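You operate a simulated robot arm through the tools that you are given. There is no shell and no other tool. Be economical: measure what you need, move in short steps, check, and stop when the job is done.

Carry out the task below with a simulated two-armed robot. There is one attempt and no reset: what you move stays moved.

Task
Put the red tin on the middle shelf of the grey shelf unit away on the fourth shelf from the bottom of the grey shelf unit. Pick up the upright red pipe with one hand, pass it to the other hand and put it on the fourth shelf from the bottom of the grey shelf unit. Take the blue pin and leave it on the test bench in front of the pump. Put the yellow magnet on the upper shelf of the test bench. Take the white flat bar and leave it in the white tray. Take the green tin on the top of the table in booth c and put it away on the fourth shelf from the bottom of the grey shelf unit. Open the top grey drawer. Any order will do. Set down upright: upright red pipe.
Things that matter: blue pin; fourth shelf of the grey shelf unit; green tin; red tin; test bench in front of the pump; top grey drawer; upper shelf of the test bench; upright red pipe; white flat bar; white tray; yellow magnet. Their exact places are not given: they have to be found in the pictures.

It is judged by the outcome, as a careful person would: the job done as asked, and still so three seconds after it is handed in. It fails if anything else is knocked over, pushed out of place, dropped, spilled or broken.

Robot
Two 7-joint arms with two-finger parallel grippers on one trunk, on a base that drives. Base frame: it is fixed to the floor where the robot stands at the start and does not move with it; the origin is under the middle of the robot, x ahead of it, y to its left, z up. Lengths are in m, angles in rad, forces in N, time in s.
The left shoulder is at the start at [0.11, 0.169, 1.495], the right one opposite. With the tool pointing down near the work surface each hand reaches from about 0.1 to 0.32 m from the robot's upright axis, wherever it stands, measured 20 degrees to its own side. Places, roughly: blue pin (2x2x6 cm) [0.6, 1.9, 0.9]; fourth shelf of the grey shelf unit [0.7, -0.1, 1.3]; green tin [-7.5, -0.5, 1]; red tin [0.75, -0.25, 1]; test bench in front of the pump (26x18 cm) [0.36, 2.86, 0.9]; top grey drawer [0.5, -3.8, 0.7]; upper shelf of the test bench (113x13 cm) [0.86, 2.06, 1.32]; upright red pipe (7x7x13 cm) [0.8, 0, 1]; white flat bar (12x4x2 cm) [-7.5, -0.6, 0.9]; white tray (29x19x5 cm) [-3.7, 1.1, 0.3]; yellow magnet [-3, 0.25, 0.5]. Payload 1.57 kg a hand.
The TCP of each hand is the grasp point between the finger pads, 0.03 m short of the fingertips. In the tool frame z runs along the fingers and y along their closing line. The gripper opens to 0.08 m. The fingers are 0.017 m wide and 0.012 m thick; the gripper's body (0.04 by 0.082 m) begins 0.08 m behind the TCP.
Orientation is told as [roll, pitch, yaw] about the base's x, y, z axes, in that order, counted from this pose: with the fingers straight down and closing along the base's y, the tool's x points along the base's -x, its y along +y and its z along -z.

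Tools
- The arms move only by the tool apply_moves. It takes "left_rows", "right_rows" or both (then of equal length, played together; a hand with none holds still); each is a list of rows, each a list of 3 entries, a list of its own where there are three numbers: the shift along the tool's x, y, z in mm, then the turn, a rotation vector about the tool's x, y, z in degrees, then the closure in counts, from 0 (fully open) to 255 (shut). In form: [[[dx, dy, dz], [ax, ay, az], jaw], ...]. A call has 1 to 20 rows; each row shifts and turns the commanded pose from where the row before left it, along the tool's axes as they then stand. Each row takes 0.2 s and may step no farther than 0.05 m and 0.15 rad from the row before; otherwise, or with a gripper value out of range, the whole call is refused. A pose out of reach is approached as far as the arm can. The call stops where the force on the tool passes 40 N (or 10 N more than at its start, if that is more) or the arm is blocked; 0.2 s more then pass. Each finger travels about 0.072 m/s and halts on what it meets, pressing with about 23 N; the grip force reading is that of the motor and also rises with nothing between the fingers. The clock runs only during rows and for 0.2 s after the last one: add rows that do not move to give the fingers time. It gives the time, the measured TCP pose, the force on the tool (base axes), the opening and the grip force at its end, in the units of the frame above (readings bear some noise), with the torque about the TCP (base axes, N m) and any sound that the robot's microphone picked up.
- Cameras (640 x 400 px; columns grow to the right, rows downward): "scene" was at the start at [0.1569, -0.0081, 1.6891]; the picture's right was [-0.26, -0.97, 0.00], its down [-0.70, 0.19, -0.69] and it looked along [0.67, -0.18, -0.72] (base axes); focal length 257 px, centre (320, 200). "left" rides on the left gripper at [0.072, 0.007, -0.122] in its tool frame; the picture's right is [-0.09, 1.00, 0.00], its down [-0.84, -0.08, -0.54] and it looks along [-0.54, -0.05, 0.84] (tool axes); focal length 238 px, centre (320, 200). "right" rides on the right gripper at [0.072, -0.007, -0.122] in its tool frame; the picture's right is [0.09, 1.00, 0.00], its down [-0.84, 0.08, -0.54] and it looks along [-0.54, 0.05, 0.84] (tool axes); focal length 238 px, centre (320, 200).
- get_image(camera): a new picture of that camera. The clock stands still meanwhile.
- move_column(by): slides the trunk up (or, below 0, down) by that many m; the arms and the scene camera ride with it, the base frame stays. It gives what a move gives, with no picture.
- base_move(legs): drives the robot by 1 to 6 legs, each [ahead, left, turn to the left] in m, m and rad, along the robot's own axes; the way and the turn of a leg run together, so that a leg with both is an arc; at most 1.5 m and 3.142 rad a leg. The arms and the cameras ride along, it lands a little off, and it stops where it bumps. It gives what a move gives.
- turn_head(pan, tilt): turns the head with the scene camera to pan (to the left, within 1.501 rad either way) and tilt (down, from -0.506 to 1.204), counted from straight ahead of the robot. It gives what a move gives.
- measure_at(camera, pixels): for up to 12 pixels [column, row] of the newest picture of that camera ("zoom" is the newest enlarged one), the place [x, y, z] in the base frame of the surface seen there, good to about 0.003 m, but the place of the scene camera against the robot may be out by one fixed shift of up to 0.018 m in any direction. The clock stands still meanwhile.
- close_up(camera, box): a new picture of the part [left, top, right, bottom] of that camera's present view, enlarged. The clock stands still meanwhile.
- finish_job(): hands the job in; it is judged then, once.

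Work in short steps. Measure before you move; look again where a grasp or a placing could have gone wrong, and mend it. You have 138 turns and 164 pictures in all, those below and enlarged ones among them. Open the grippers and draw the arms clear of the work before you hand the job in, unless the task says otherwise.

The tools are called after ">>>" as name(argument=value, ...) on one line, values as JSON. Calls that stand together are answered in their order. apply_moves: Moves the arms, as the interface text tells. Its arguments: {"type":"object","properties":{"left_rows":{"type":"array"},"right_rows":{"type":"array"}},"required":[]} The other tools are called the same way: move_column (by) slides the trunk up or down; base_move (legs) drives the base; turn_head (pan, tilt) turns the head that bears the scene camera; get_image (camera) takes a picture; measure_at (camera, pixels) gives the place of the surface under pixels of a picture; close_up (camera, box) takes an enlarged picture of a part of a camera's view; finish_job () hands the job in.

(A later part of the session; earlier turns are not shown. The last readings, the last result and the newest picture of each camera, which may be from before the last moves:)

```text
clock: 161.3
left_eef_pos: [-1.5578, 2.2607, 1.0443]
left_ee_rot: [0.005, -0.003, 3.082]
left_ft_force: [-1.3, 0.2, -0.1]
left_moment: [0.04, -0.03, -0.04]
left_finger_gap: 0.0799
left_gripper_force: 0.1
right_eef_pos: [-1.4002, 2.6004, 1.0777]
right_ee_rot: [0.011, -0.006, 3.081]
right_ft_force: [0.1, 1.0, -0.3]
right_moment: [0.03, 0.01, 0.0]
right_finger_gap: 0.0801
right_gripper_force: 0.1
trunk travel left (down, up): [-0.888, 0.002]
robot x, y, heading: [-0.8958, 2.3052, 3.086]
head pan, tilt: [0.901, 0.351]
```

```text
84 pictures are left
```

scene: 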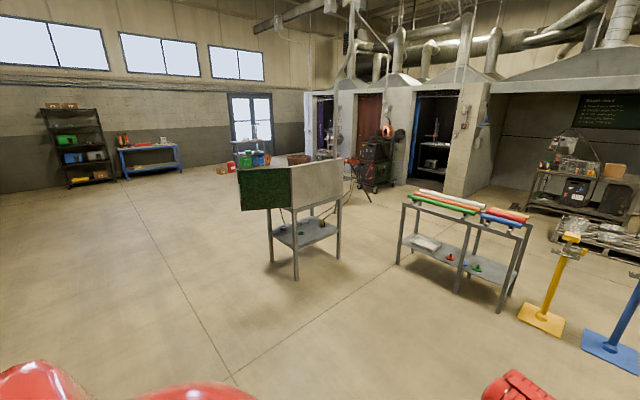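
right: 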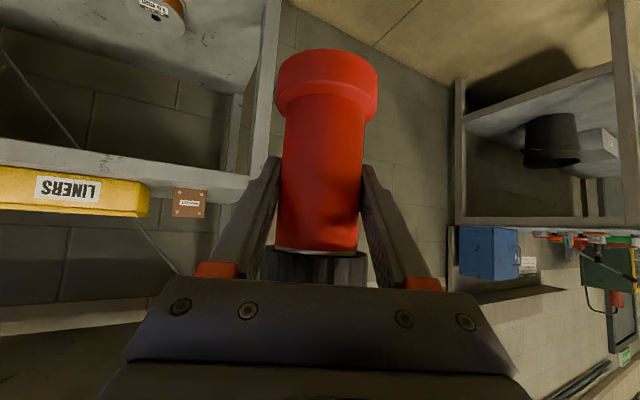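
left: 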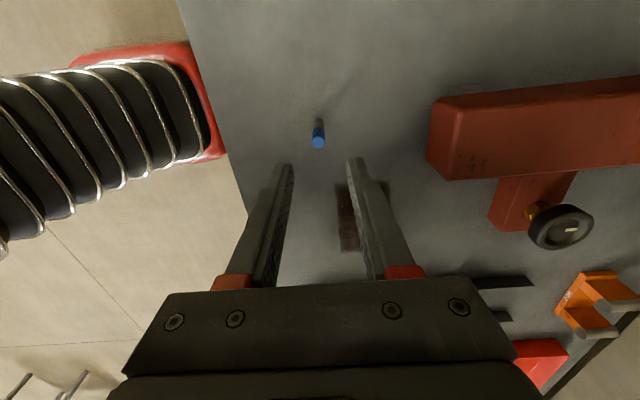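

The passage south of the cart looks widest. I measure the red stand, welder and booth C entrance from here.

>>> measure_at(camera="scene", pixels=[[353, 160], [372, 204], [350, 180], [375, 190], [300, 160], [417, 183], [452, 192], [436, 168], [438, 142], [295, 275], [260, 185], [405, 190]])

>>> close_up(camera="scene", box=[280, 90, 500, 220])

```text
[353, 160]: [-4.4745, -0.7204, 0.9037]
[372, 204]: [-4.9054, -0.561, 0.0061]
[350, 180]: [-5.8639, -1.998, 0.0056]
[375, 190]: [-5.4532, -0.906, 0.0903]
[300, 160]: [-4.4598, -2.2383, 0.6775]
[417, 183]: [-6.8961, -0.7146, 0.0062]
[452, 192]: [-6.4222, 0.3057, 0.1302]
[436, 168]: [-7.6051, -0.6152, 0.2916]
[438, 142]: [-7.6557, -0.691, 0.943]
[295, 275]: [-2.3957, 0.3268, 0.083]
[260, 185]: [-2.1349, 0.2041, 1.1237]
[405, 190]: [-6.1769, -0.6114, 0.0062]
```

```text
2.91 times, centred on (390, 155) of scene
```

zoom: 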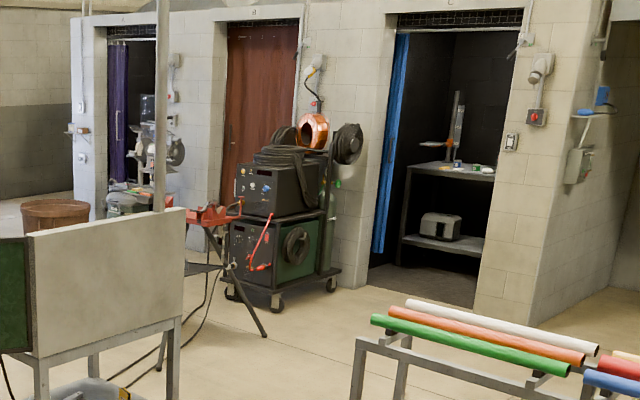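

Route: strafe left past the cart's east side, pass it on the south, then bend north of the red stand to booth C. I drive the first part.

>>> base_move(legs=[[-0.1, 1.5, 0.05], [0, 1.5, 0], [0, 0.15, 0], [1.5, 0, 0], [0.5, -0.2, 0]])

>>> turn_head(pan=0.0, tilt=0.35)

>>> get_image(camera="scene")

```text
refused: leg 1 is longer than a leg can be; nothing moved
```

```text
clock: 162.5
left_eef_pos: [-1.5598, 2.2602, 1.0447]
left_ee_rot: [0.004, -0.005, 3.083]
left_ft_force: [-0.2, 0.0, -1.0]
left_moment: [0.01, 0.02, -0.03]
left_finger_gap: 0.0803
left_gripper_force: 0.1
right_eef_pos: [-1.4009, 2.5998, 1.0764]
right_ee_rot: [0.011, -0.005, 3.079]
right_ft_force: [0.3, -0.3, -0.5]
right_moment: [0.05, -0.01, 0.03]
right_finger_gap: 0.0799
right_gripper_force: 0.0
trunk travel left (down, up): [-0.888, 0.002]
robot x, y, heading: [-0.897, 2.3019, 3.088]
head pan, tilt: [0.0, 0.351]
```

```text
82 pictures are left
```

scene: 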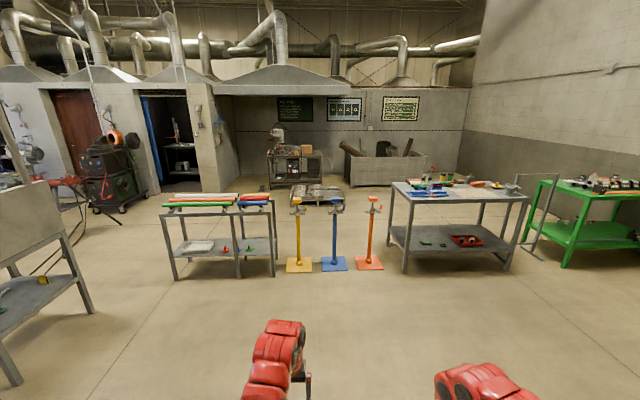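

The leg was a touch too long; I resend with shorter legs.

>>> base_move(legs=[[-0.1, 1.45, 0.05], [0, 1.48, 0], [0, 0.2, 0], [1.48, 0, 0], [0.6, -0.2, 0]])

>>> get_image(camera="scene")

```text
clock: 187.9
left_eef_pos: [-3.456, -0.8488, 1.0464]
left_ee_rot: [0.006, -0.002, -3.109]
left_ft_force: [-0.4, 0.5, 0.1]
left_moment: [0.02, -0.03, 0.02]
left_finger_gap: 0.0801
left_gripper_force: 0.1
right_eef_pos: [-3.3283, -0.4982, 1.0767]
right_ee_rot: [0.013, -0.006, -3.112]
right_ft_force: [-0.4, 0.0, -0.7]
right_moment: [-0.01, 0.0, 0.02]
right_finger_gap: 0.0802
right_gripper_force: 0.1
trunk travel left (down, up): [-0.888, 0.002]
robot x, y, heading: [-2.8033, -0.7494, -3.109]
head pan, tilt: [0.0, 0.351]
```

```text
81 pictures are left
```

scene: 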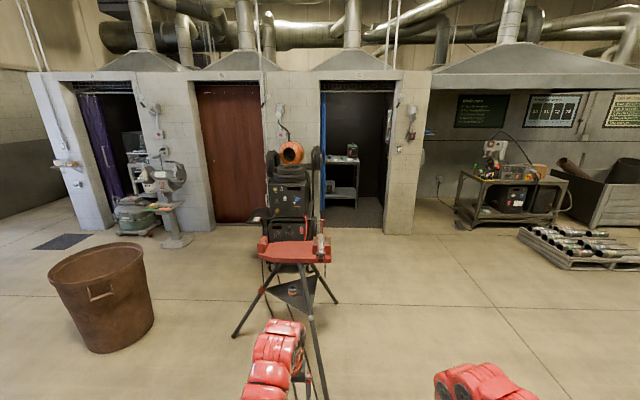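

Booth C's doorway is at columns 322–388. I measure its jambs and the table.

>>> measure_at(camera="scene", pixels=[[325, 218], [385, 228], [345, 162], [353, 150], [340, 190], [310, 265], [338, 300], [388, 190], [322, 190], [358, 200], [326, 165]])

>>> close_up(camera="scene", box=[290, 70, 440, 250])

```text
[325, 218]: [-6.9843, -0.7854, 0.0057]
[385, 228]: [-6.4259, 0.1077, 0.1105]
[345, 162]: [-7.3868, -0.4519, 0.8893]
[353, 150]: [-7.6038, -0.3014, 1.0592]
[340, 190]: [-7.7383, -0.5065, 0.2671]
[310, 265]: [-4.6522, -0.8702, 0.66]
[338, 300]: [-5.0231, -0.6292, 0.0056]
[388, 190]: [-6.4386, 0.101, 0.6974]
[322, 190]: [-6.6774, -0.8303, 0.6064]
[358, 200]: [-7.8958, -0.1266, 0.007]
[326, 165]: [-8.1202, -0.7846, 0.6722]
```

```text
2.22 times, centred on (365, 160) of scene
```

zoom: 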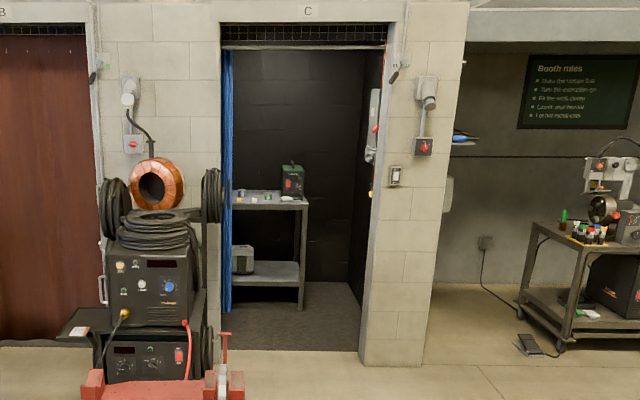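

Opening: y -0.83…+0.09 at x≈-6.43; table front about x -7.37. I bend around the red stand and stop before the doorway.

>>> base_move(legs=[[0.5, -0.1, 0], [0.25, -0.75, -0.03], [1.4, 0, 0], [0.75, 0.3, 0]])

>>> turn_head(pan=0.0, tilt=0.45)

>>> get_image(camera="scene")

```text
clock: 205.2
left_eef_pos: [-6.3789, -0.3988, 1.0449]
left_ee_rot: [0.005, -0.003, -3.109]
left_ft_force: [-0.1, 0.0, -0.4]
left_moment: [0.0, -0.01, 0.0]
left_finger_gap: 0.08
left_gripper_force: 0.0
right_eef_pos: [-6.2524, -0.0465, 1.0769]
right_ee_rot: [0.012, -0.004, -3.109]
right_ft_force: [-0.1, -0.3, 0.2]
right_moment: [-0.01, -0.02, 0.01]
right_finger_gap: 0.08
right_gripper_force: 0.1
trunk travel left (down, up): [-0.888, 0.002]
robot x, y, heading: [-5.7276, -0.2999, -3.109]
head pan, tilt: [0.0, 0.351]
```

```text
clock: 205.9
left_eef_pos: [-6.3787, -0.3994, 1.0449]
left_ee_rot: [0.005, -0.003, -3.109]
left_ft_force: [0.5, 0.3, -0.1]
left_moment: [0.01, 0.0, 0.0]
left_finger_gap: 0.0803
left_gripper_force: 0.0
right_eef_pos: [-6.2532, -0.0475, 1.0767]
right_ee_rot: [0.011, -0.004, -3.11]
right_ft_force: [0.1, -0.1, 0.3]
right_moment: [0.0, -0.01, -0.02]
right_finger_gap: 0.0799
right_gripper_force: 0.1
trunk travel left (down, up): [-0.888, 0.002]
robot x, y, heading: [-5.7245, -0.2926, -3.108]
head pan, tilt: [0.0, 0.45]
```

```text
79 pictures are left
```

scene: 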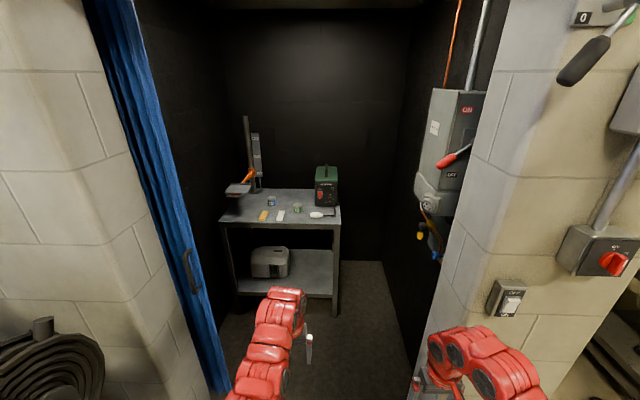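

>>> close_up(camera="scene", box=[210, 170, 350, 250])

>>> measure_at(camera="scene", pixels=[[281, 215], [296, 208], [264, 216], [271, 201], [317, 215], [280, 228], [325, 185], [235, 192], [427, 345], [440, 200], [205, 340], [298, 200]])

```text
4.57 times, centred on (280, 210) of scene
```

zoom: 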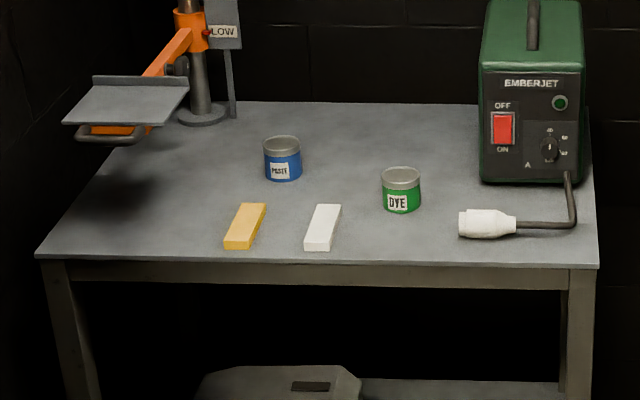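

```text
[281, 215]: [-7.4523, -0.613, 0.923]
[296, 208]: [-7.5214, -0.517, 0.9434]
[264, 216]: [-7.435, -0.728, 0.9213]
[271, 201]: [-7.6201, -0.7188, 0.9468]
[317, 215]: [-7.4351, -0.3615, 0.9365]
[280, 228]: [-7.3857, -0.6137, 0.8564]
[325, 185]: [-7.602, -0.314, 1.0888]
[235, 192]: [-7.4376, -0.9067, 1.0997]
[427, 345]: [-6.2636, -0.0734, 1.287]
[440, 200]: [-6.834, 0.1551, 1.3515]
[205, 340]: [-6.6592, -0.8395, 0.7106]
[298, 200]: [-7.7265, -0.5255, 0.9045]
```

Bar at about (-7.45,-0.60), green tin at (-7.53,-0.51). I check how far the arms stick out sideways.

>>> measure_at(camera="scene", pixels=[[240, 392], [258, 345], [270, 300], [300, 320], [535, 390], [510, 340], [440, 350], [470, 345]])

```text
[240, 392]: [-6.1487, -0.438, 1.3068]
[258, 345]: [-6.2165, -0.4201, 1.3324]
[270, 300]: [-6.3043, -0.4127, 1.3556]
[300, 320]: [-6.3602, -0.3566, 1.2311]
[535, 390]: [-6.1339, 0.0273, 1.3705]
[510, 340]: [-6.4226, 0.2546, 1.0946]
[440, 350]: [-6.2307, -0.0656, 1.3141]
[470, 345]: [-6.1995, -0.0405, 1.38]
```

The arms stay within ~0.25 m of the centre line, so it fits. I drive in, stopping with the hand just before the table.

>>> base_move(legs=[[0.35, 0.18, -0.033], [0.52, 0.02, 0]])

>>> get_image(camera="left")

>>> get_image(camera="scene")

```text
clock: 210.9
left_eef_pos: [-7.2465, -0.5785, 1.0449]
left_ee_rot: [0.005, -0.002, -3.142]
left_ft_force: [-0.1, 0.9, 0.2]
left_moment: [0.01, 0.02, 0.01]
left_finger_gap: 0.08
left_gripper_force: 0.0
right_eef_pos: [-7.1091, -0.2302, 1.0773]
right_ee_rot: [0.011, -0.006, 3.139]
right_ft_force: [-0.7, -0.2, 0.0]
right_moment: [0.01, -0.02, 0.01]
right_finger_gap: 0.0801
right_gripper_force: 0.1
trunk travel left (down, up): [-0.888, 0.002]
robot x, y, heading: [-6.5878, -0.4976, -3.136]
head pan, tilt: [0.0, 0.45]
```

```text
77 pictures are left
```

left: 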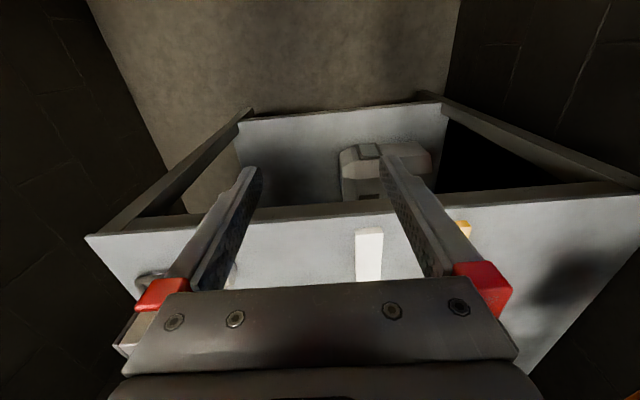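

```text
76 pictures are left
```

scene: 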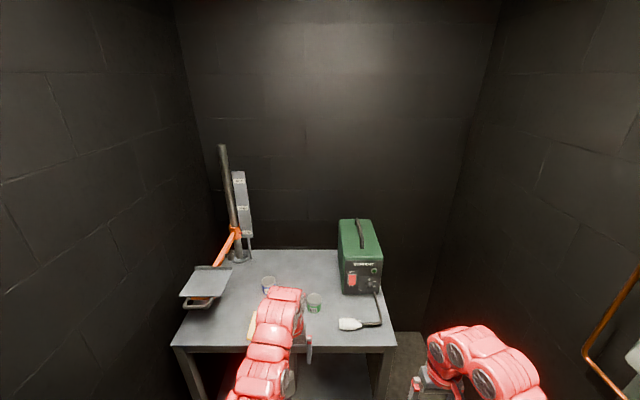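

The bar shows at (368,253) in the left camera; I measure it.

>>> measure_at(camera="left", pixels=[[358, 250], [382, 250], [369, 232], [368, 275], [369, 255], [300, 230], [465, 230]])

>>> measure_at(camera="scene", pixels=[[314, 297], [314, 308], [252, 325], [268, 280], [350, 323]])

```text
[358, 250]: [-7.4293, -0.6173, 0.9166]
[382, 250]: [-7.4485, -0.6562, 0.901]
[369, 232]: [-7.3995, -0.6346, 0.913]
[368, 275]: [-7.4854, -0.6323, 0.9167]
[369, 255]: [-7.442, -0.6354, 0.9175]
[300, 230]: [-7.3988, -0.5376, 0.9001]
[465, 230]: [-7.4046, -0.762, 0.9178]
```

```text
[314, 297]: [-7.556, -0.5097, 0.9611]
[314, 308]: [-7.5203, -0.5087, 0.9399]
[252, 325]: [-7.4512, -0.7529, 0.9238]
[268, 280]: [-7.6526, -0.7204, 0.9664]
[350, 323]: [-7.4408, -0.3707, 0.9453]
```

Bar: centre about (-7.45,-0.635), top 0.917, table 0.900. I drive 0.2 ahead and 0.056 left, then descend until the tips are ~3 mm above the table.

>>> base_move(legs=[[0.203, 0.055, 0]])

>>> get_image(camera="left")

```text
clock: 212.6
left_eef_pos: [-7.4448, -0.6305, 1.0457]
left_ee_rot: [0.005, -0.002, 3.137]
left_ft_force: [0.0, -1.3, -0.1]
left_moment: [-0.04, 0.04, -0.03]
left_finger_gap: 0.0802
left_gripper_force: 0.0
right_eef_pos: [-7.3055, -0.283, 1.0777]
right_ee_rot: [0.011, -0.007, 3.134]
right_ft_force: [0.1, 0.3, -0.4]
right_moment: [0.03, 0.03, 0.0]
right_finger_gap: 0.0801
right_gripper_force: 0.0
trunk travel left (down, up): [-0.888, 0.002]
robot x, y, heading: [-6.7882, -0.5519, 3.138]
head pan, tilt: [0.0, 0.45]
```

```text
75 pictures are left
```

left: 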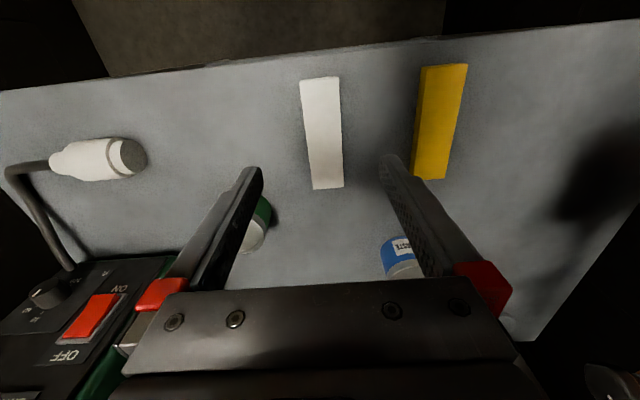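

I measure the bar's outline from here.

>>> measure_at(camera="left", pixels=[[320, 82], [327, 182], [305, 130], [342, 130], [253, 232], [262, 205], [418, 170], [322, 130]])

```text
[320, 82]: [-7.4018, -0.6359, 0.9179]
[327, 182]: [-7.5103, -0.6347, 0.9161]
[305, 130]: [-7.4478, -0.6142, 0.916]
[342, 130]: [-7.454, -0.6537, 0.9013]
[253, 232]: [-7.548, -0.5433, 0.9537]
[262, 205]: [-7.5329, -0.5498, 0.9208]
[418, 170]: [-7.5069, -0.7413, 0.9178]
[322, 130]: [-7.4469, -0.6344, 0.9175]
```

Centred within a few mm. Descend and grip the bar.

>>> apply_moves(left_rows=[[[-8, 3, 22], [0, 0, 0], 0], [[0, 0, 30], [0, 0, 0], 0], [[0, 0, 30], [0, 0, 0], 0], [[0, 0, 20], [0, 0, 0], 0], [[0, 0, 9.5], [0, 0, 0], 0], [[0, 0, 0], [0, 0, 0], 80], [[0, 0, 0], [0, 0, 0], 180], [[0, 0, 0], [0, 0, 0], 220], [[0, 0, 0], [0, 0, 0], 220], [[0, 0, 0], [0, 0, 0], 220]])

>>> get_image(camera="left")

```text
clock: 214.8
left_eef_pos: [-7.4479, -0.6357, 0.9364]
left_ee_rot: [0.006, 0.0, 3.133]
left_ft_force: [-0.3, -0.3, 0.4]
left_moment: [0.04, -0.04, 0.05]
left_finger_gap: 0.0376
left_gripper_force: 23.3
left hand out of reach, approached as far as the arm can: row 5
right_eef_pos: [-7.3074, -0.2832, 1.0754]
right_ee_rot: [0.014, -0.005, 3.134]
right_ft_force: [-0.6, -0.8, 0.8]
right_moment: [-0.01, 0.03, 0.02]
right_finger_gap: 0.0798
right_gripper_force: 0.1
trunk travel left (down, up): [-0.888, 0.002]
robot x, y, heading: [-6.7877, -0.5528, 3.139]
head pan, tilt: [0.0, 0.45]
```

```text
74 pictures are left
```

left: 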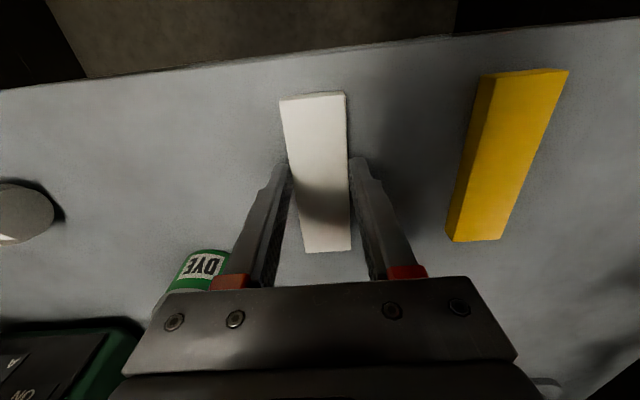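

Bar held (0.0376). I lift it and draw it back to the left, then bring the right hand over towards the green tin.

>>> apply_moves(left_rows=[[[0, 0, -28], [0, 0, 0], 220], [[0, 0, -28], [0, 0, 0], 220], [[0, 0, -28], [0, 0, 0], 220], [[0, 0, -28], [0, 0, 0], 220], [[35, 15, 0], [0, 0, 0], 220], [[35, 15, 0], [0, 0, 0], 220], [[35, 15, 0], [0, 0, 0], 220], [[35, 15, 0], [0, 0, 0], 220], [[35, 15, 0], [0, 0, 0], 220], [[0, 0, 0], [0, 0, 0], 220], [[0, 0, 0], [0, 0, 0], 220], [[0, 0, 0], [0, 0, 0], 220]], right_rows=[[[0, 0, 0], [0, 0, 0], 0], [[0, 0, 0], [0, 0, 0], 0], [[0, 0, 0], [0, 0, 0], 0], [[0, 0, 0], [0, 0, 0], 0], [[0, 0, 0], [0, 0, 0], 0], [[0, 0, 0], [0, 0, 0], 0], [[-25, 35, 0], [0, 0, 0], 0], [[-25, 35, 0], [0, 0, 0], 0], [[-25, 35, 0], [0, 0, 0], 0], [[-25, 35, 0], [0, 0, 0], 0], [[-25, 35, 0], [0, 0, 0], 0], [[0, 0, 0], [0, 0, 0], 0]])

>>> get_image(camera="right")

>>> get_image(camera="scene")

```text
clock: 217.4
left_eef_pos: [-7.272, -0.7087, 1.0496]
left_ee_rot: [0.005, -0.003, 3.137]
left_ft_force: [0.1, 0.0, -1.2]
left_moment: [-0.01, -0.03, 0.01]
left_finger_gap: 0.0377
left_gripper_force: 22.9
right_eef_pos: [-7.4331, -0.4583, 1.0813]
right_ee_rot: [0.011, -0.005, 3.136]
right_ft_force: [-0.9, -0.3, -1.1]
right_moment: [-0.02, 0.01, 0.01]
right_finger_gap: 0.0796
right_gripper_force: 0.0
trunk travel left (down, up): [-0.888, 0.002]
robot x, y, heading: [-6.7883, -0.5535, 3.144]
head pan, tilt: [0.0, 0.45]
```

```text
73 pictures are left
```

right: 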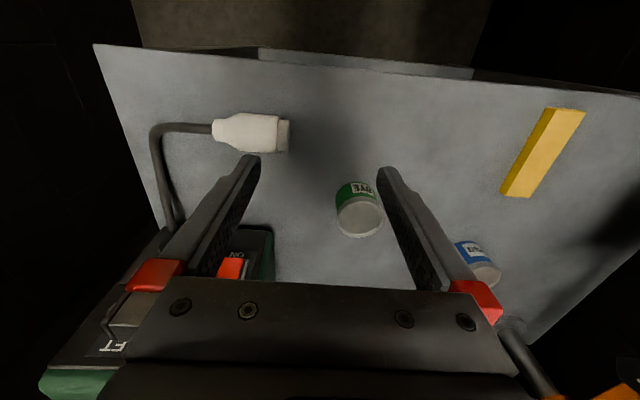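

```text
72 pictures are left
```

scene: 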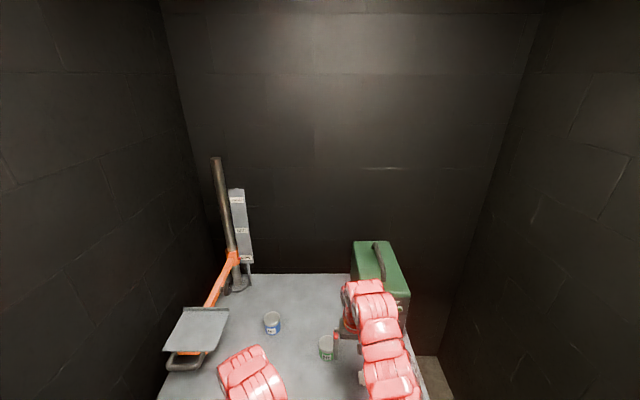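

I measure the tin and the EMBERJET box's near corner in the right camera.

>>> measure_at(camera="right", pixels=[[360, 218], [356, 192], [338, 218], [382, 215], [272, 235], [272, 275], [285, 135], [357, 237], [465, 250]])

```text
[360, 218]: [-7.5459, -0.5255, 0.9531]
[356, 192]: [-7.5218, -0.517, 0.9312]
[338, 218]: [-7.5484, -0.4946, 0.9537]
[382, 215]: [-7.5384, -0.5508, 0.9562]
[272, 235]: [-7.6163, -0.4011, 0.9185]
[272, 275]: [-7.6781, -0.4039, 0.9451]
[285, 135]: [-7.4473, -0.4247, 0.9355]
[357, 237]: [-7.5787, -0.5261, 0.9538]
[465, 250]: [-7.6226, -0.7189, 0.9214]
```

Tin centre (-7.55,-0.5235), top 0.954. I shift the right hand left 65 mm, tilt it to -0.585 (needed for the shelf), and come within 60 mm.

>>> apply_moves(right_rows=[[[0, 32.5, 0], [0, 0, 0], 0], [[0, 32.5, 0], [0, 0, 0], 0], [[0, 0, 0], [0, -8.4, 0], 0], [[0, 0, 0], [0, -8.4, 0], 0], [[0, 0, 0], [0, -8.4, 0], 0], [[0, 0, 0], [0, -8.3, 0], 0], [[-5.3, 0, 30], [0, 0, 0], 0], [[-5.3, 0, 30], [0, 0, 0], 0], [[-5.3, 0, 30], [0, 0, 0], 0], [[-5.3, 0, 30], [0, 0, 0], 0], [[0, 0, 0], [0, 0, 0], 0]])

>>> get_image(camera="right")

```text
clock: 219.8
left_eef_pos: [-7.2737, -0.7103, 1.0485]
left_ee_rot: [0.003, -0.001, 3.137]
left_ft_force: [0.0, -0.6, -1.3]
left_moment: [0.02, 0.0, 0.02]
left_finger_gap: 0.0376
left_gripper_force: 23.2
right_eef_pos: [-7.5192, -0.5224, 0.9935]
right_ee_rot: [0.017, -0.592, 3.129]
right_ft_force: [0.8, -0.1, -0.5]
right_moment: [0.01, 0.03, 0.01]
right_finger_gap: 0.0801
right_gripper_force: 0.1
trunk travel left (down, up): [-0.888, 0.002]
robot x, y, heading: [-6.7899, -0.5539, 3.138]
head pan, tilt: [0.0, 0.45]
```

```text
71 pictures are left
```

right: 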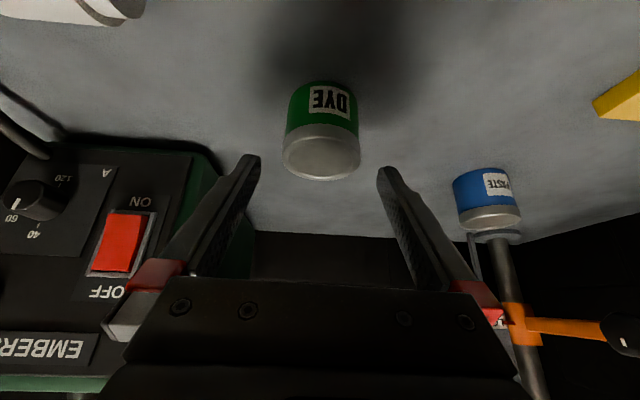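

Centred on the tin. Advance 58 mm and grip.

>>> apply_moves(right_rows=[[[0, 0, 20], [0, 0, 0], 0], [[0, 0, 20], [0, 0, 0], 0], [[0, 0, 18], [0, 0, 0], 0], [[0, 0, 0], [0, 0, 0], 80], [[0, 0, 0], [0, 0, 0], 180], [[0, 0, 0], [0, 0, 0], 200], [[0, 0, 0], [0, 0, 0], 200], [[0, 0, 0], [0, 0, 0], 200]])

>>> get_image(camera="right")

```text
clock: 221.6
left_eef_pos: [-7.2733, -0.712, 1.0485]
left_ee_rot: [0.005, -0.001, 3.135]
left_ft_force: [0.5, -0.7, -2.0]
left_moment: [0.0, -0.03, 0.03]
left_finger_gap: 0.0376
left_gripper_force: 22.7
right_eef_pos: [-7.5506, -0.5224, 0.9458]
right_ee_rot: [0.013, -0.591, 3.128]
right_ft_force: [0.3, 0.1, -0.3]
right_moment: [0.04, -0.04, -0.01]
right_finger_gap: 0.0612
right_gripper_force: 22.9
trunk travel left (down, up): [-0.888, 0.002]
robot x, y, heading: [-6.7906, -0.5521, 3.142]
head pan, tilt: [0.0, 0.45]
```

```text
70 pictures are left
```

right: 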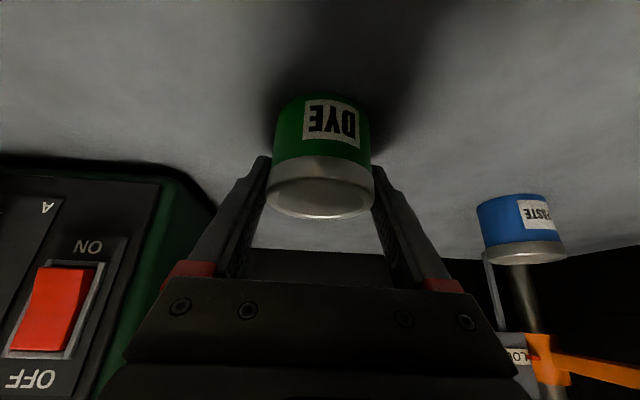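

Green tin held. I lift it, shift the right hand back to its side, and then back out of the booth.

>>> apply_moves(right_rows=[[[-15.6, 0, -23.2], [0, 0, 0], 200], [[-15.6, 0, -23.2], [0, 0, 0], 200], [[-15.6, 0, -23.2], [0, 0, 0], 200], [[-15.6, 0, -23.2], [0, 0, 0], 200], [[-15.6, 0, -23.2], [0, 0, 0], 200], [[-15.6, 0, -23.2], [0, 0, 0], 200], [[0, 0, 0], [0, 0, 0], 200]])

>>> base_move(legs=[[-0.5, -0.15, 0], [-0.5, -0.12, 0]])

>>> get_image(camera="scene")

```text
clock: 223.2
left_eef_pos: [-7.2745, -0.7117, 1.0474]
left_ee_rot: [0.006, -0.002, 3.138]
left_ft_force: [-0.6, -0.9, -1.9]
left_moment: [0.0, -0.03, 0.0]
left_finger_gap: 0.0374
left_gripper_force: 23.0
right_eef_pos: [-7.5504, -0.5206, 1.1122]
right_ee_rot: [0.013, -0.589, 3.127]
right_ft_force: [-0.9, 0.0, -1.2]
right_moment: [0.03, 0.0, 0.0]
right_finger_gap: 0.0613
right_gripper_force: 22.7
trunk travel left (down, up): [-0.888, 0.002]
robot x, y, heading: [-6.7893, -0.5537, 3.144]
head pan, tilt: [0.0, 0.45]
```

```text
clock: 228.8
left_eef_pos: [-6.2865, -0.439, 1.0484]
left_ee_rot: [0.005, -0.001, -3.139]
left_ft_force: [0.8, 0.9, -2.7]
left_moment: [0.03, -0.03, -0.01]
left_finger_gap: 0.0376
left_gripper_force: 23.2
right_eef_pos: [-6.5647, -0.2534, 1.1117]
right_ee_rot: [0.013, -0.589, 3.136]
right_ft_force: [0.3, -0.1, -1.7]
right_moment: [0.03, -0.02, 0.02]
right_finger_gap: 0.0607
right_gripper_force: 23.3
trunk travel left (down, up): [-0.888, 0.002]
robot x, y, heading: [-5.8021, -0.278, -3.134]
head pan, tilt: [0.0, 0.45]
```

```text
69 pictures are left
```

scene: 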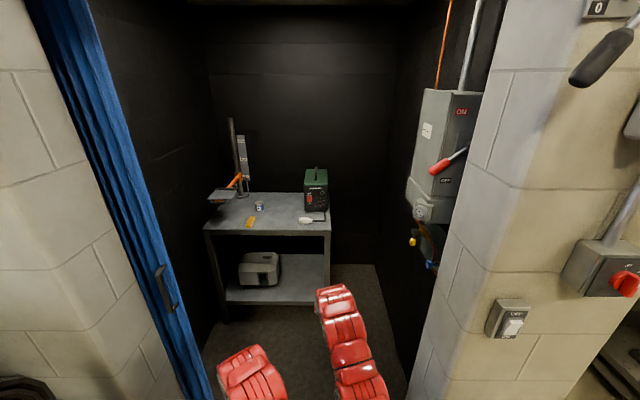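

Out of the booth. I back up north of the red stand, then turn to face +y (the rod table's south end) and spread the hands.

>>> base_move(legs=[[-1.4, -0.35, 0], [0, 0, -1.578]])

>>> apply_moves(left_rows=[[[-30, -16, 0], [0, 0, 0], 220], [[-30, -16, 0], [0, 0, 0], 220], [[-30, -16, 0], [0, 0, 0], 220], [[-30, -16, 0], [0, 0, 0], 220], [[-30, -16, 0], [0, 0, 0], 220], [[0, 0, 0], [0, 0, 0], 220], [[0, 0, 0], [0, 0, 0], 220], [[0, 0, 0], [0, 0, 0], 220]], right_rows=[[[0, -42, 0], [0, 0, 0], 200], [[0, -42, 0], [0, 0, 0], 200], [[0, -42, 0], [0, 0, 0], 200], [[0, -42, 0], [0, 0, 0], 200], [[0, -42, 0], [0, 0, 0], 200], [[0, -42, 0], [0, 0, 0], 200], [[0, -42, 0], [0, 0, 0], 200], [[0, 0, 0], [0, 0, 0], 200]])

>>> turn_head(pan=-0.5, tilt=0.45)

>>> get_image(camera="scene")

```text
clock: 239.7
left_eef_pos: [-4.606, 0.5729, 1.0477]
left_ee_rot: [0.005, -0.003, 1.635]
left_ft_force: [0.5, 0.5, -1.7]
left_moment: [-0.04, -0.01, -0.01]
left_finger_gap: 0.0375
left_gripper_force: 22.7
right_eef_pos: [-4.4363, 0.8617, 1.1113]
right_ee_rot: [0.014, -0.588, 1.626]
right_ft_force: [-0.1, 0.2, -2.4]
right_moment: [0.0, 0.0, 0.0]
right_finger_gap: 0.0608
right_gripper_force: 23.1
trunk travel left (down, up): [-0.888, 0.002]
robot x, y, heading: [-4.4153, 0.102, 1.639]
head pan, tilt: [0.0, 0.45]
```

```text
clock: 241.5
left_eef_pos: [-4.5366, 0.7297, 1.0496]
left_ee_rot: [0.004, 0.002, 1.637]
left_ft_force: [0.0, -0.9, -1.8]
left_moment: [-0.04, 0.01, 0.01]
left_finger_gap: 0.0375
left_gripper_force: 23.1
right_eef_pos: [-4.1434, 0.8841, 1.11]
right_ee_rot: [0.016, -0.588, 1.627]
right_ft_force: [-0.6, 0.8, -1.9]
right_moment: [0.01, 0.01, 0.0]
right_finger_gap: 0.061
right_gripper_force: 23.2
trunk travel left (down, up): [-0.888, 0.002]
robot x, y, heading: [-4.4136, 0.1004, 1.643]
head pan, tilt: [0.0, 0.45]
```

```text
clock: 242.4
left_eef_pos: [-4.5362, 0.7297, 1.0499]
left_ee_rot: [0.006, -0.002, 1.635]
left_ft_force: [0.6, -0.3, -1.6]
left_moment: [-0.04, -0.01, -0.02]
left_finger_gap: 0.0376
left_gripper_force: 22.8
right_eef_pos: [-4.1427, 0.8826, 1.1099]
right_ee_rot: [0.016, -0.589, 1.622]
right_ft_force: [0.4, -0.8, -2.5]
right_moment: [0.0, -0.03, 0.0]
right_finger_gap: 0.0609
right_gripper_force: 22.8
trunk travel left (down, up): [-0.888, 0.002]
robot x, y, heading: [-4.4135, 0.1025, 1.639]
head pan, tilt: [-0.499, 0.45]
```

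```text
68 pictures are left
```

scene: 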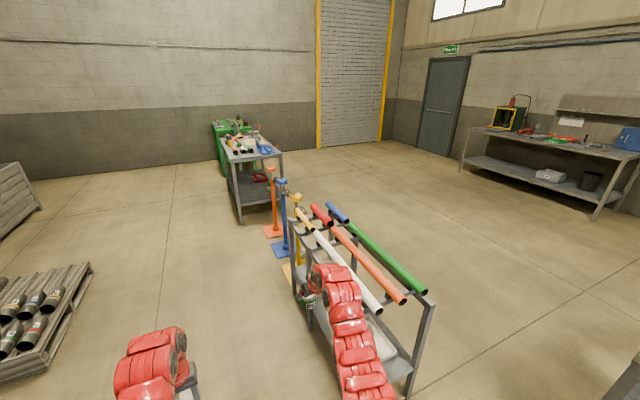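

I measure the table's south end, rods and tray.

>>> measure_at(camera="scene", pixels=[[378, 308], [402, 298], [423, 288], [428, 300], [412, 385], [385, 335], [390, 355], [365, 310], [300, 265], [352, 330], [405, 365]])

>>> close_up(camera="scene", box=[280, 200, 460, 400])

```text
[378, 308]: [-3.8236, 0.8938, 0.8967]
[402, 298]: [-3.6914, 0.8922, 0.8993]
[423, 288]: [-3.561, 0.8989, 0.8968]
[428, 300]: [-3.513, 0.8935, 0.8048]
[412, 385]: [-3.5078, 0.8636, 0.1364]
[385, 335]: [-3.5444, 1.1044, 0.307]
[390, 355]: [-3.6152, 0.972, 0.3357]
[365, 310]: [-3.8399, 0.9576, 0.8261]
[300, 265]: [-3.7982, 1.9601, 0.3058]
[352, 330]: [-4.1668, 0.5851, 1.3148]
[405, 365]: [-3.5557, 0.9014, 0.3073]
```

```text
2.00 times, centred on (370, 300) of scene
```

zoom: 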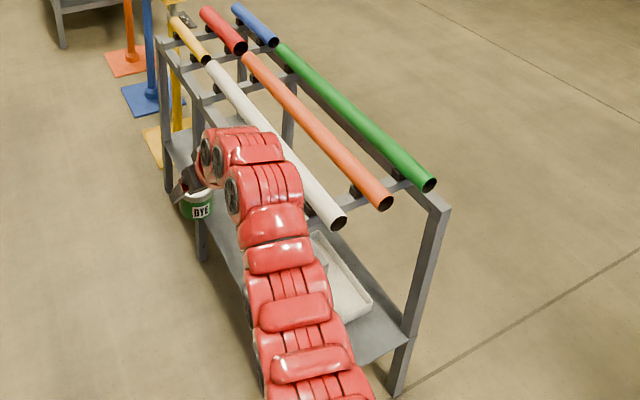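

Tray lies around (-3.68,1.10) under the rods (crossbar z≈0.8). I back 0.2, square up, strafe right to x≈-3.60, and lower the column so the left TCP is at 0.42.

>>> base_move(legs=[[-0.2, 0, -0.068], [0, -0.81, 0]])

>>> move_column(by=-0.625)

>>> turn_head(pan=0.0, tilt=0.4)

>>> get_image(camera="left")

>>> get_image(camera="scene")

```text
clock: 248.0
left_eef_pos: [-3.6575, 0.5394, 1.0506]
left_ee_rot: [0.005, 0.002, 1.572]
left_ft_force: [0.5, -0.7, -1.5]
left_moment: [0.01, 0.0, 0.03]
left_finger_gap: 0.0376
left_gripper_force: 22.5
right_eef_pos: [-3.2557, 0.6677, 1.1101]
right_ee_rot: [0.013, -0.587, 1.561]
right_ft_force: [0.2, 0.1, -1.9]
right_moment: [0.03, 0.01, -0.01]
right_finger_gap: 0.0609
right_gripper_force: 23.3
trunk travel left (down, up): [-0.888, 0.002]
robot x, y, heading: [-3.5771, -0.0946, 1.579]
head pan, tilt: [-0.499, 0.45]
```

```text
refused: -0.625 is not a number from -0.4 to 0.4
```

```text
clock: 249.0
left_eef_pos: [-3.6581, 0.5391, 1.0498]
left_ee_rot: [0.005, -0.003, 1.572]
left_ft_force: [0.6, 0.5, -1.2]
left_moment: [-0.08, 0.0, 0.0]
left_finger_gap: 0.0375
left_gripper_force: 23.0
right_eef_pos: [-3.2554, 0.667, 1.1094]
right_ee_rot: [0.017, -0.588, 1.559]
right_ft_force: [-0.9, -0.5, -2.3]
right_moment: [-0.02, 0.0, 0.02]
right_finger_gap: 0.0607
right_gripper_force: 23.4
trunk travel left (down, up): [-0.888, 0.002]
robot x, y, heading: [-3.5786, -0.0966, 1.57]
head pan, tilt: [0.0, 0.4]
```

```text
66 pictures are left
```

left: 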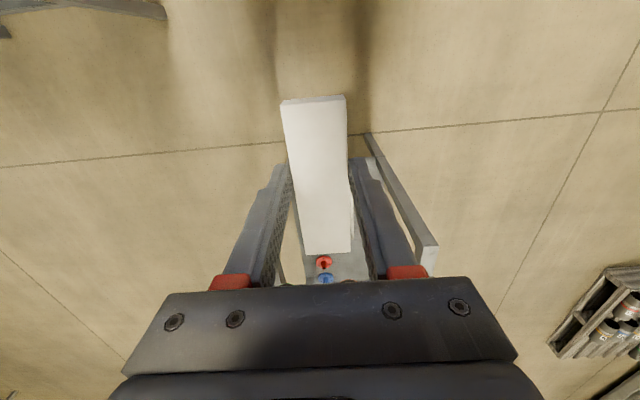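

```text
65 pictures are left
```

scene: 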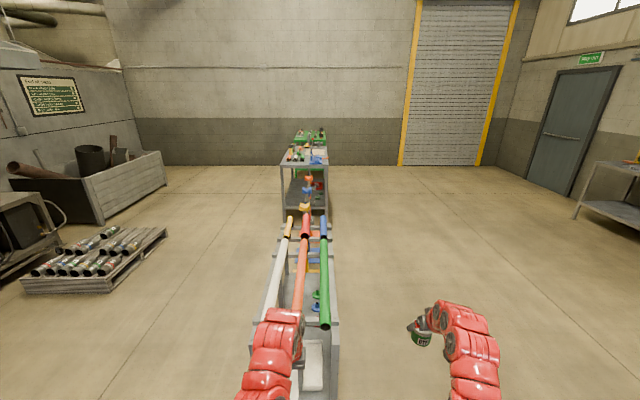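

Column steps are limited to 0.4; I lower in two steps and look again.

>>> move_column(by=-0.4)

>>> move_column(by=-0.225)

>>> get_image(camera="left")

>>> get_image(camera="scene")

```text
clock: 252.8
left_eef_pos: [-3.6569, 0.5381, 0.6501]
left_ee_rot: [0.004, -0.004, 1.57]
left_ft_force: [0.4, 0.3, -1.2]
left_moment: [-0.03, -0.02, 0.0]
left_finger_gap: 0.0378
left_gripper_force: 23.2
right_eef_pos: [-3.2545, 0.6667, 0.7105]
right_ee_rot: [0.014, -0.59, 1.561]
right_ft_force: [-1.2, 0.0, -1.8]
right_moment: [-0.01, 0.0, -0.04]
right_finger_gap: 0.0608
right_gripper_force: 23.0
trunk travel left (down, up): [-0.488, 0.402]
robot x, y, heading: [-3.575, -0.0987, 1.576]
head pan, tilt: [0.0, 0.4]
```

```text
clock: 255.2
left_eef_pos: [-3.6578, 0.5386, 0.4254]
left_ee_rot: [0.005, -0.001, 1.571]
left_ft_force: [0.4, 0.6, -1.6]
left_moment: [-0.01, 0.03, 0.04]
left_finger_gap: 0.0376
left_gripper_force: 22.9
right_eef_pos: [-3.2559, 0.6677, 0.4859]
right_ee_rot: [0.017, -0.589, 1.56]
right_ft_force: [0.3, 0.2, -1.9]
right_moment: [0.02, -0.02, 0.03]
right_finger_gap: 0.061
right_gripper_force: 23.1
trunk travel left (down, up): [-0.263, 0.627]
robot x, y, heading: [-3.5732, -0.0934, 1.572]
head pan, tilt: [0.0, 0.4]
```

```text
64 pictures are left
```

left: 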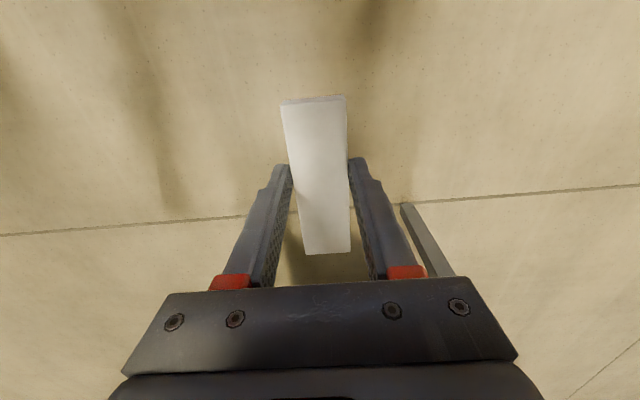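

```text
63 pictures are left
```

scene: 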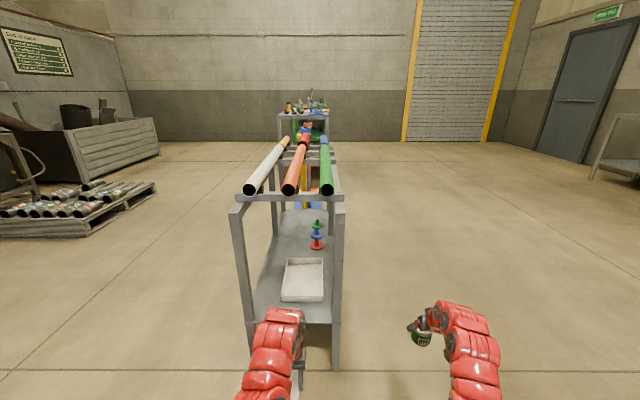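

Clear view of the tray (303,278). I measure tray, crossbar and my forearm's top.

>>> measure_at(camera="scene", pixels=[[303, 280], [288, 262], [323, 262], [281, 300], [322, 300], [290, 205], [248, 300], [337, 300], [270, 318], [265, 350], [285, 310], [303, 292]])

```text
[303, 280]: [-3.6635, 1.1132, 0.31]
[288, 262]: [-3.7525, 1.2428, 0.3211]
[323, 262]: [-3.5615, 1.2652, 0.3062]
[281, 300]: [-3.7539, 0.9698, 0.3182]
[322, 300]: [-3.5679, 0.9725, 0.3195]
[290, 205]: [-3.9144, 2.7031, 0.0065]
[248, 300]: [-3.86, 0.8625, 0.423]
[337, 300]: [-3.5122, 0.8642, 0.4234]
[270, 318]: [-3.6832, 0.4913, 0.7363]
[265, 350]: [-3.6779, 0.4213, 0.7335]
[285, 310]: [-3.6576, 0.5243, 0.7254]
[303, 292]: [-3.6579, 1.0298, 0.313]
```

Tray interior centre ≈ (-3.66,1.09). I lower 12 mm more and drive under the crossbar in one go, watching the report.

>>> move_column(by=-0.012)

>>> base_move(legs=[[0.3, 0, 0], [0.25, 0, 0]])

>>> get_image(camera="left")

>>> get_image(camera="scene")

```text
clock: 255.8
left_eef_pos: [-3.6563, 0.5395, 0.4137]
left_ee_rot: [0.005, -0.001, 1.571]
left_ft_force: [0.2, 0.0, -1.1]
left_moment: [-0.03, 0.02, -0.04]
left_finger_gap: 0.0376
left_gripper_force: 22.9
right_eef_pos: [-3.2545, 0.667, 0.4739]
right_ee_rot: [0.015, -0.59, 1.56]
right_ft_force: [0.0, -0.3, -1.9]
right_moment: [0.03, 0.01, -0.02]
right_finger_gap: 0.061
right_gripper_force: 22.9
trunk travel left (down, up): [-0.251, 0.639]
robot x, y, heading: [-3.5777, -0.0967, 1.577]
head pan, tilt: [0.0, 0.4]
```

```text
clock: 259.2
left_eef_pos: [-3.6606, 1.0909, 0.413]
left_ee_rot: [0.007, -0.001, 1.575]
left_ft_force: [0.1, -0.3, -1.6]
left_moment: [-0.01, 0.0, -0.04]
left_finger_gap: 0.0378
left_gripper_force: 22.9
right_eef_pos: [-3.2593, 1.2203, 0.4729]
right_ee_rot: [0.015, -0.589, 1.564]
right_ft_force: [-0.5, -0.1, -2.6]
right_moment: [0.02, 0.03, 0.04]
right_finger_gap: 0.0611
right_gripper_force: 22.9
trunk travel left (down, up): [-0.251, 0.639]
robot x, y, heading: [-3.5794, 0.4536, 1.575]
head pan, tilt: [0.0, 0.4]
```

```text
62 pictures are left
```

left: 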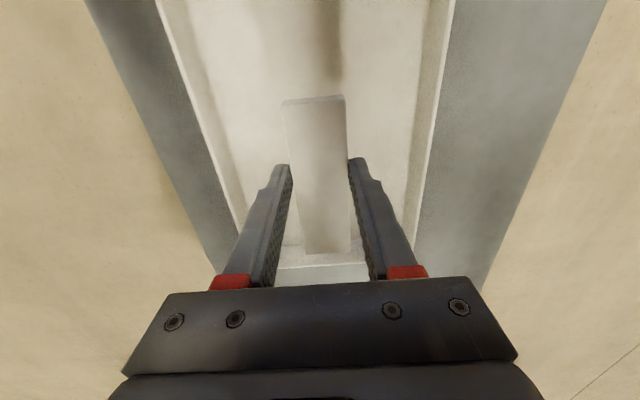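

```text
61 pictures are left
```

scene: 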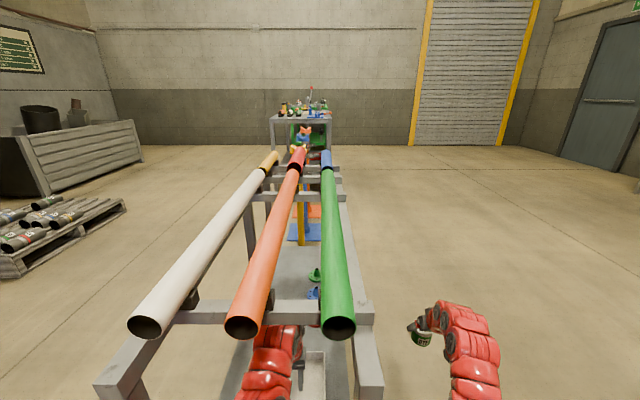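

Centred over the tray. I lower 0.06 and then feel for contact.

>>> move_column(by=-0.066)

>>> apply_moves(left_rows=[[[0, 0, 2], [0, 0, 0], 220], [[0, 0, 2], [0, 0, 0], 220], [[0, 0, 0], [0, 0, 0], 220]])

>>> get_image(camera="left")

```text
clock: 260.3
left_eef_pos: [-3.661, 1.0908, 0.3476]
left_ee_rot: [0.006, -0.003, 1.574]
left_ft_force: [-0.1, 0.1, -1.8]
left_moment: [-0.03, -0.02, -0.02]
left_finger_gap: 0.0375
left_gripper_force: 23.4
right_eef_pos: [-3.2594, 1.2189, 0.4078]
right_ee_rot: [0.015, -0.588, 1.565]
right_ft_force: [0.2, -0.3, -2.7]
right_moment: [0.03, 0.01, 0.01]
right_finger_gap: 0.0609
right_gripper_force: 23.0
trunk travel left (down, up): [-0.185, 0.705]
robot x, y, heading: [-3.5794, 0.4553, 1.574]
head pan, tilt: [0.0, 0.4]
```

```text
clock: 261.1
left_eef_pos: [-3.6605, 1.0901, 0.3419]
left_ee_rot: [0.005, -0.001, 1.572]
left_ft_force: [0.4, 0.1, -2.2]
left_moment: [-0.03, -0.01, -0.03]
left_finger_gap: 0.0376
left_gripper_force: 22.7
right_eef_pos: [-3.2604, 1.2209, 0.4072]
right_ee_rot: [0.015, -0.587, 1.563]
right_ft_force: [-1.0, 0.4, -2.1]
right_moment: [-0.01, -0.03, 0.04]
right_finger_gap: 0.0609
right_gripper_force: 22.7
trunk travel left (down, up): [-0.185, 0.705]
robot x, y, heading: [-3.5781, 0.4575, 1.576]
head pan, tilt: [0.0, 0.4]
```

```text
60 pictures are left
```

left: 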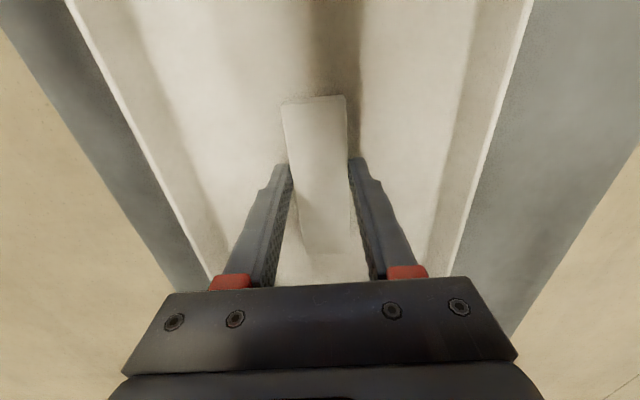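

Not touching yet; I lower 4 mm more with checks.

>>> apply_moves(left_rows=[[[0, 0, 1.5], [0, 0, 0], 220], [[0, 0, 1.5], [0, 0, 0], 220], [[0, 0, 0], [0, 0, 0], 220]])

>>> measure_at(camera="left", pixels=[[250, 130], [400, 130], [315, 120]])

```text
clock: 261.9
left_eef_pos: [-3.6609, 1.0885, 0.3409]
left_ee_rot: [0.007, -0.004, 1.571]
left_ft_force: [1.2, -0.5, 3.8]
left_moment: [-0.29, -0.11, 0.03]
left_finger_gap: 0.0377
left_gripper_force: 22.8
right_eef_pos: [-3.2583, 1.2203, 0.4079]
right_ee_rot: [0.014, -0.588, 1.564]
right_ft_force: [0.0, 0.3, -2.5]
right_moment: [-0.01, 0.0, 0.02]
right_finger_gap: 0.0608
right_gripper_force: 23.2
trunk travel left (down, up): [-0.185, 0.705]
robot x, y, heading: [-3.5774, 0.4559, 1.581]
head pan, tilt: [0.0, 0.4]
```

```text
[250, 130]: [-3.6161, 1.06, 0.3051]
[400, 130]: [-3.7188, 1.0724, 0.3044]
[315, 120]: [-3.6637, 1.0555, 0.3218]
```

Contact. I open the left hand and rise slightly with the column, then back out.

>>> apply_moves(left_rows=[[[0, 0, 0], [0, 0, 0], 120], [[0, 0, 0], [0, 0, 0], 60], [[0, 0, 0], [0, 0, 0], 60], [[0, 0, -20], [0, 0, 0], 60], [[0, 0, -25], [0, 0, 0], 60], [[0, 0, -25], [0, 0, 0], 60], [[0, 0, 0], [0, 0, 0], 60]])

>>> get_image(camera="left")

>>> base_move(legs=[[-0.58, 0, 0]])

```text
clock: 263.5
left_eef_pos: [-3.6619, 1.0906, 0.4093]
left_ee_rot: [0.007, 0.002, 1.574]
left_ft_force: [-0.3, 0.0, 1.1]
left_moment: [-0.01, -0.02, -0.02]
left_finger_gap: 0.0613
left_gripper_force: 0.1
right_eef_pos: [-3.259, 1.2199, 0.407]
right_ee_rot: [0.016, -0.59, 1.564]
right_ft_force: [0.2, 0.4, -1.8]
right_moment: [0.01, -0.01, -0.02]
right_finger_gap: 0.0611
right_gripper_force: 22.7
trunk travel left (down, up): [-0.185, 0.705]
robot x, y, heading: [-3.5791, 0.4598, 1.579]
head pan, tilt: [0.0, 0.4]
```

```text
59 pictures are left
```

left: 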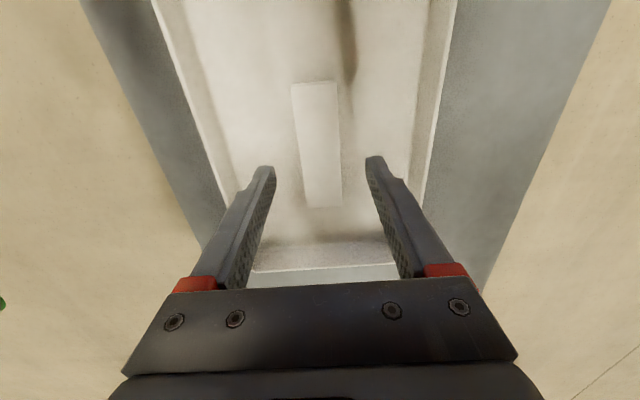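

```text
clock: 266.9
left_eef_pos: [-3.6552, 0.4991, 0.4085]
left_ee_rot: [0.006, -0.003, 1.565]
left_ft_force: [-0.4, 0.5, 0.5]
left_moment: [0.0, -0.01, -0.02]
left_finger_gap: 0.0611
left_gripper_force: 0.0
right_eef_pos: [-3.2508, 0.6246, 0.4068]
right_ee_rot: [0.015, -0.588, 1.556]
right_ft_force: [0.0, -0.1, -1.5]
right_moment: [0.01, 0.01, -0.02]
right_finger_gap: 0.0607
right_gripper_force: 22.9
trunk travel left (down, up): [-0.185, 0.705]
robot x, y, heading: [-3.5777, -0.1372, 1.573]
head pan, tilt: [0.0, 0.4]
```

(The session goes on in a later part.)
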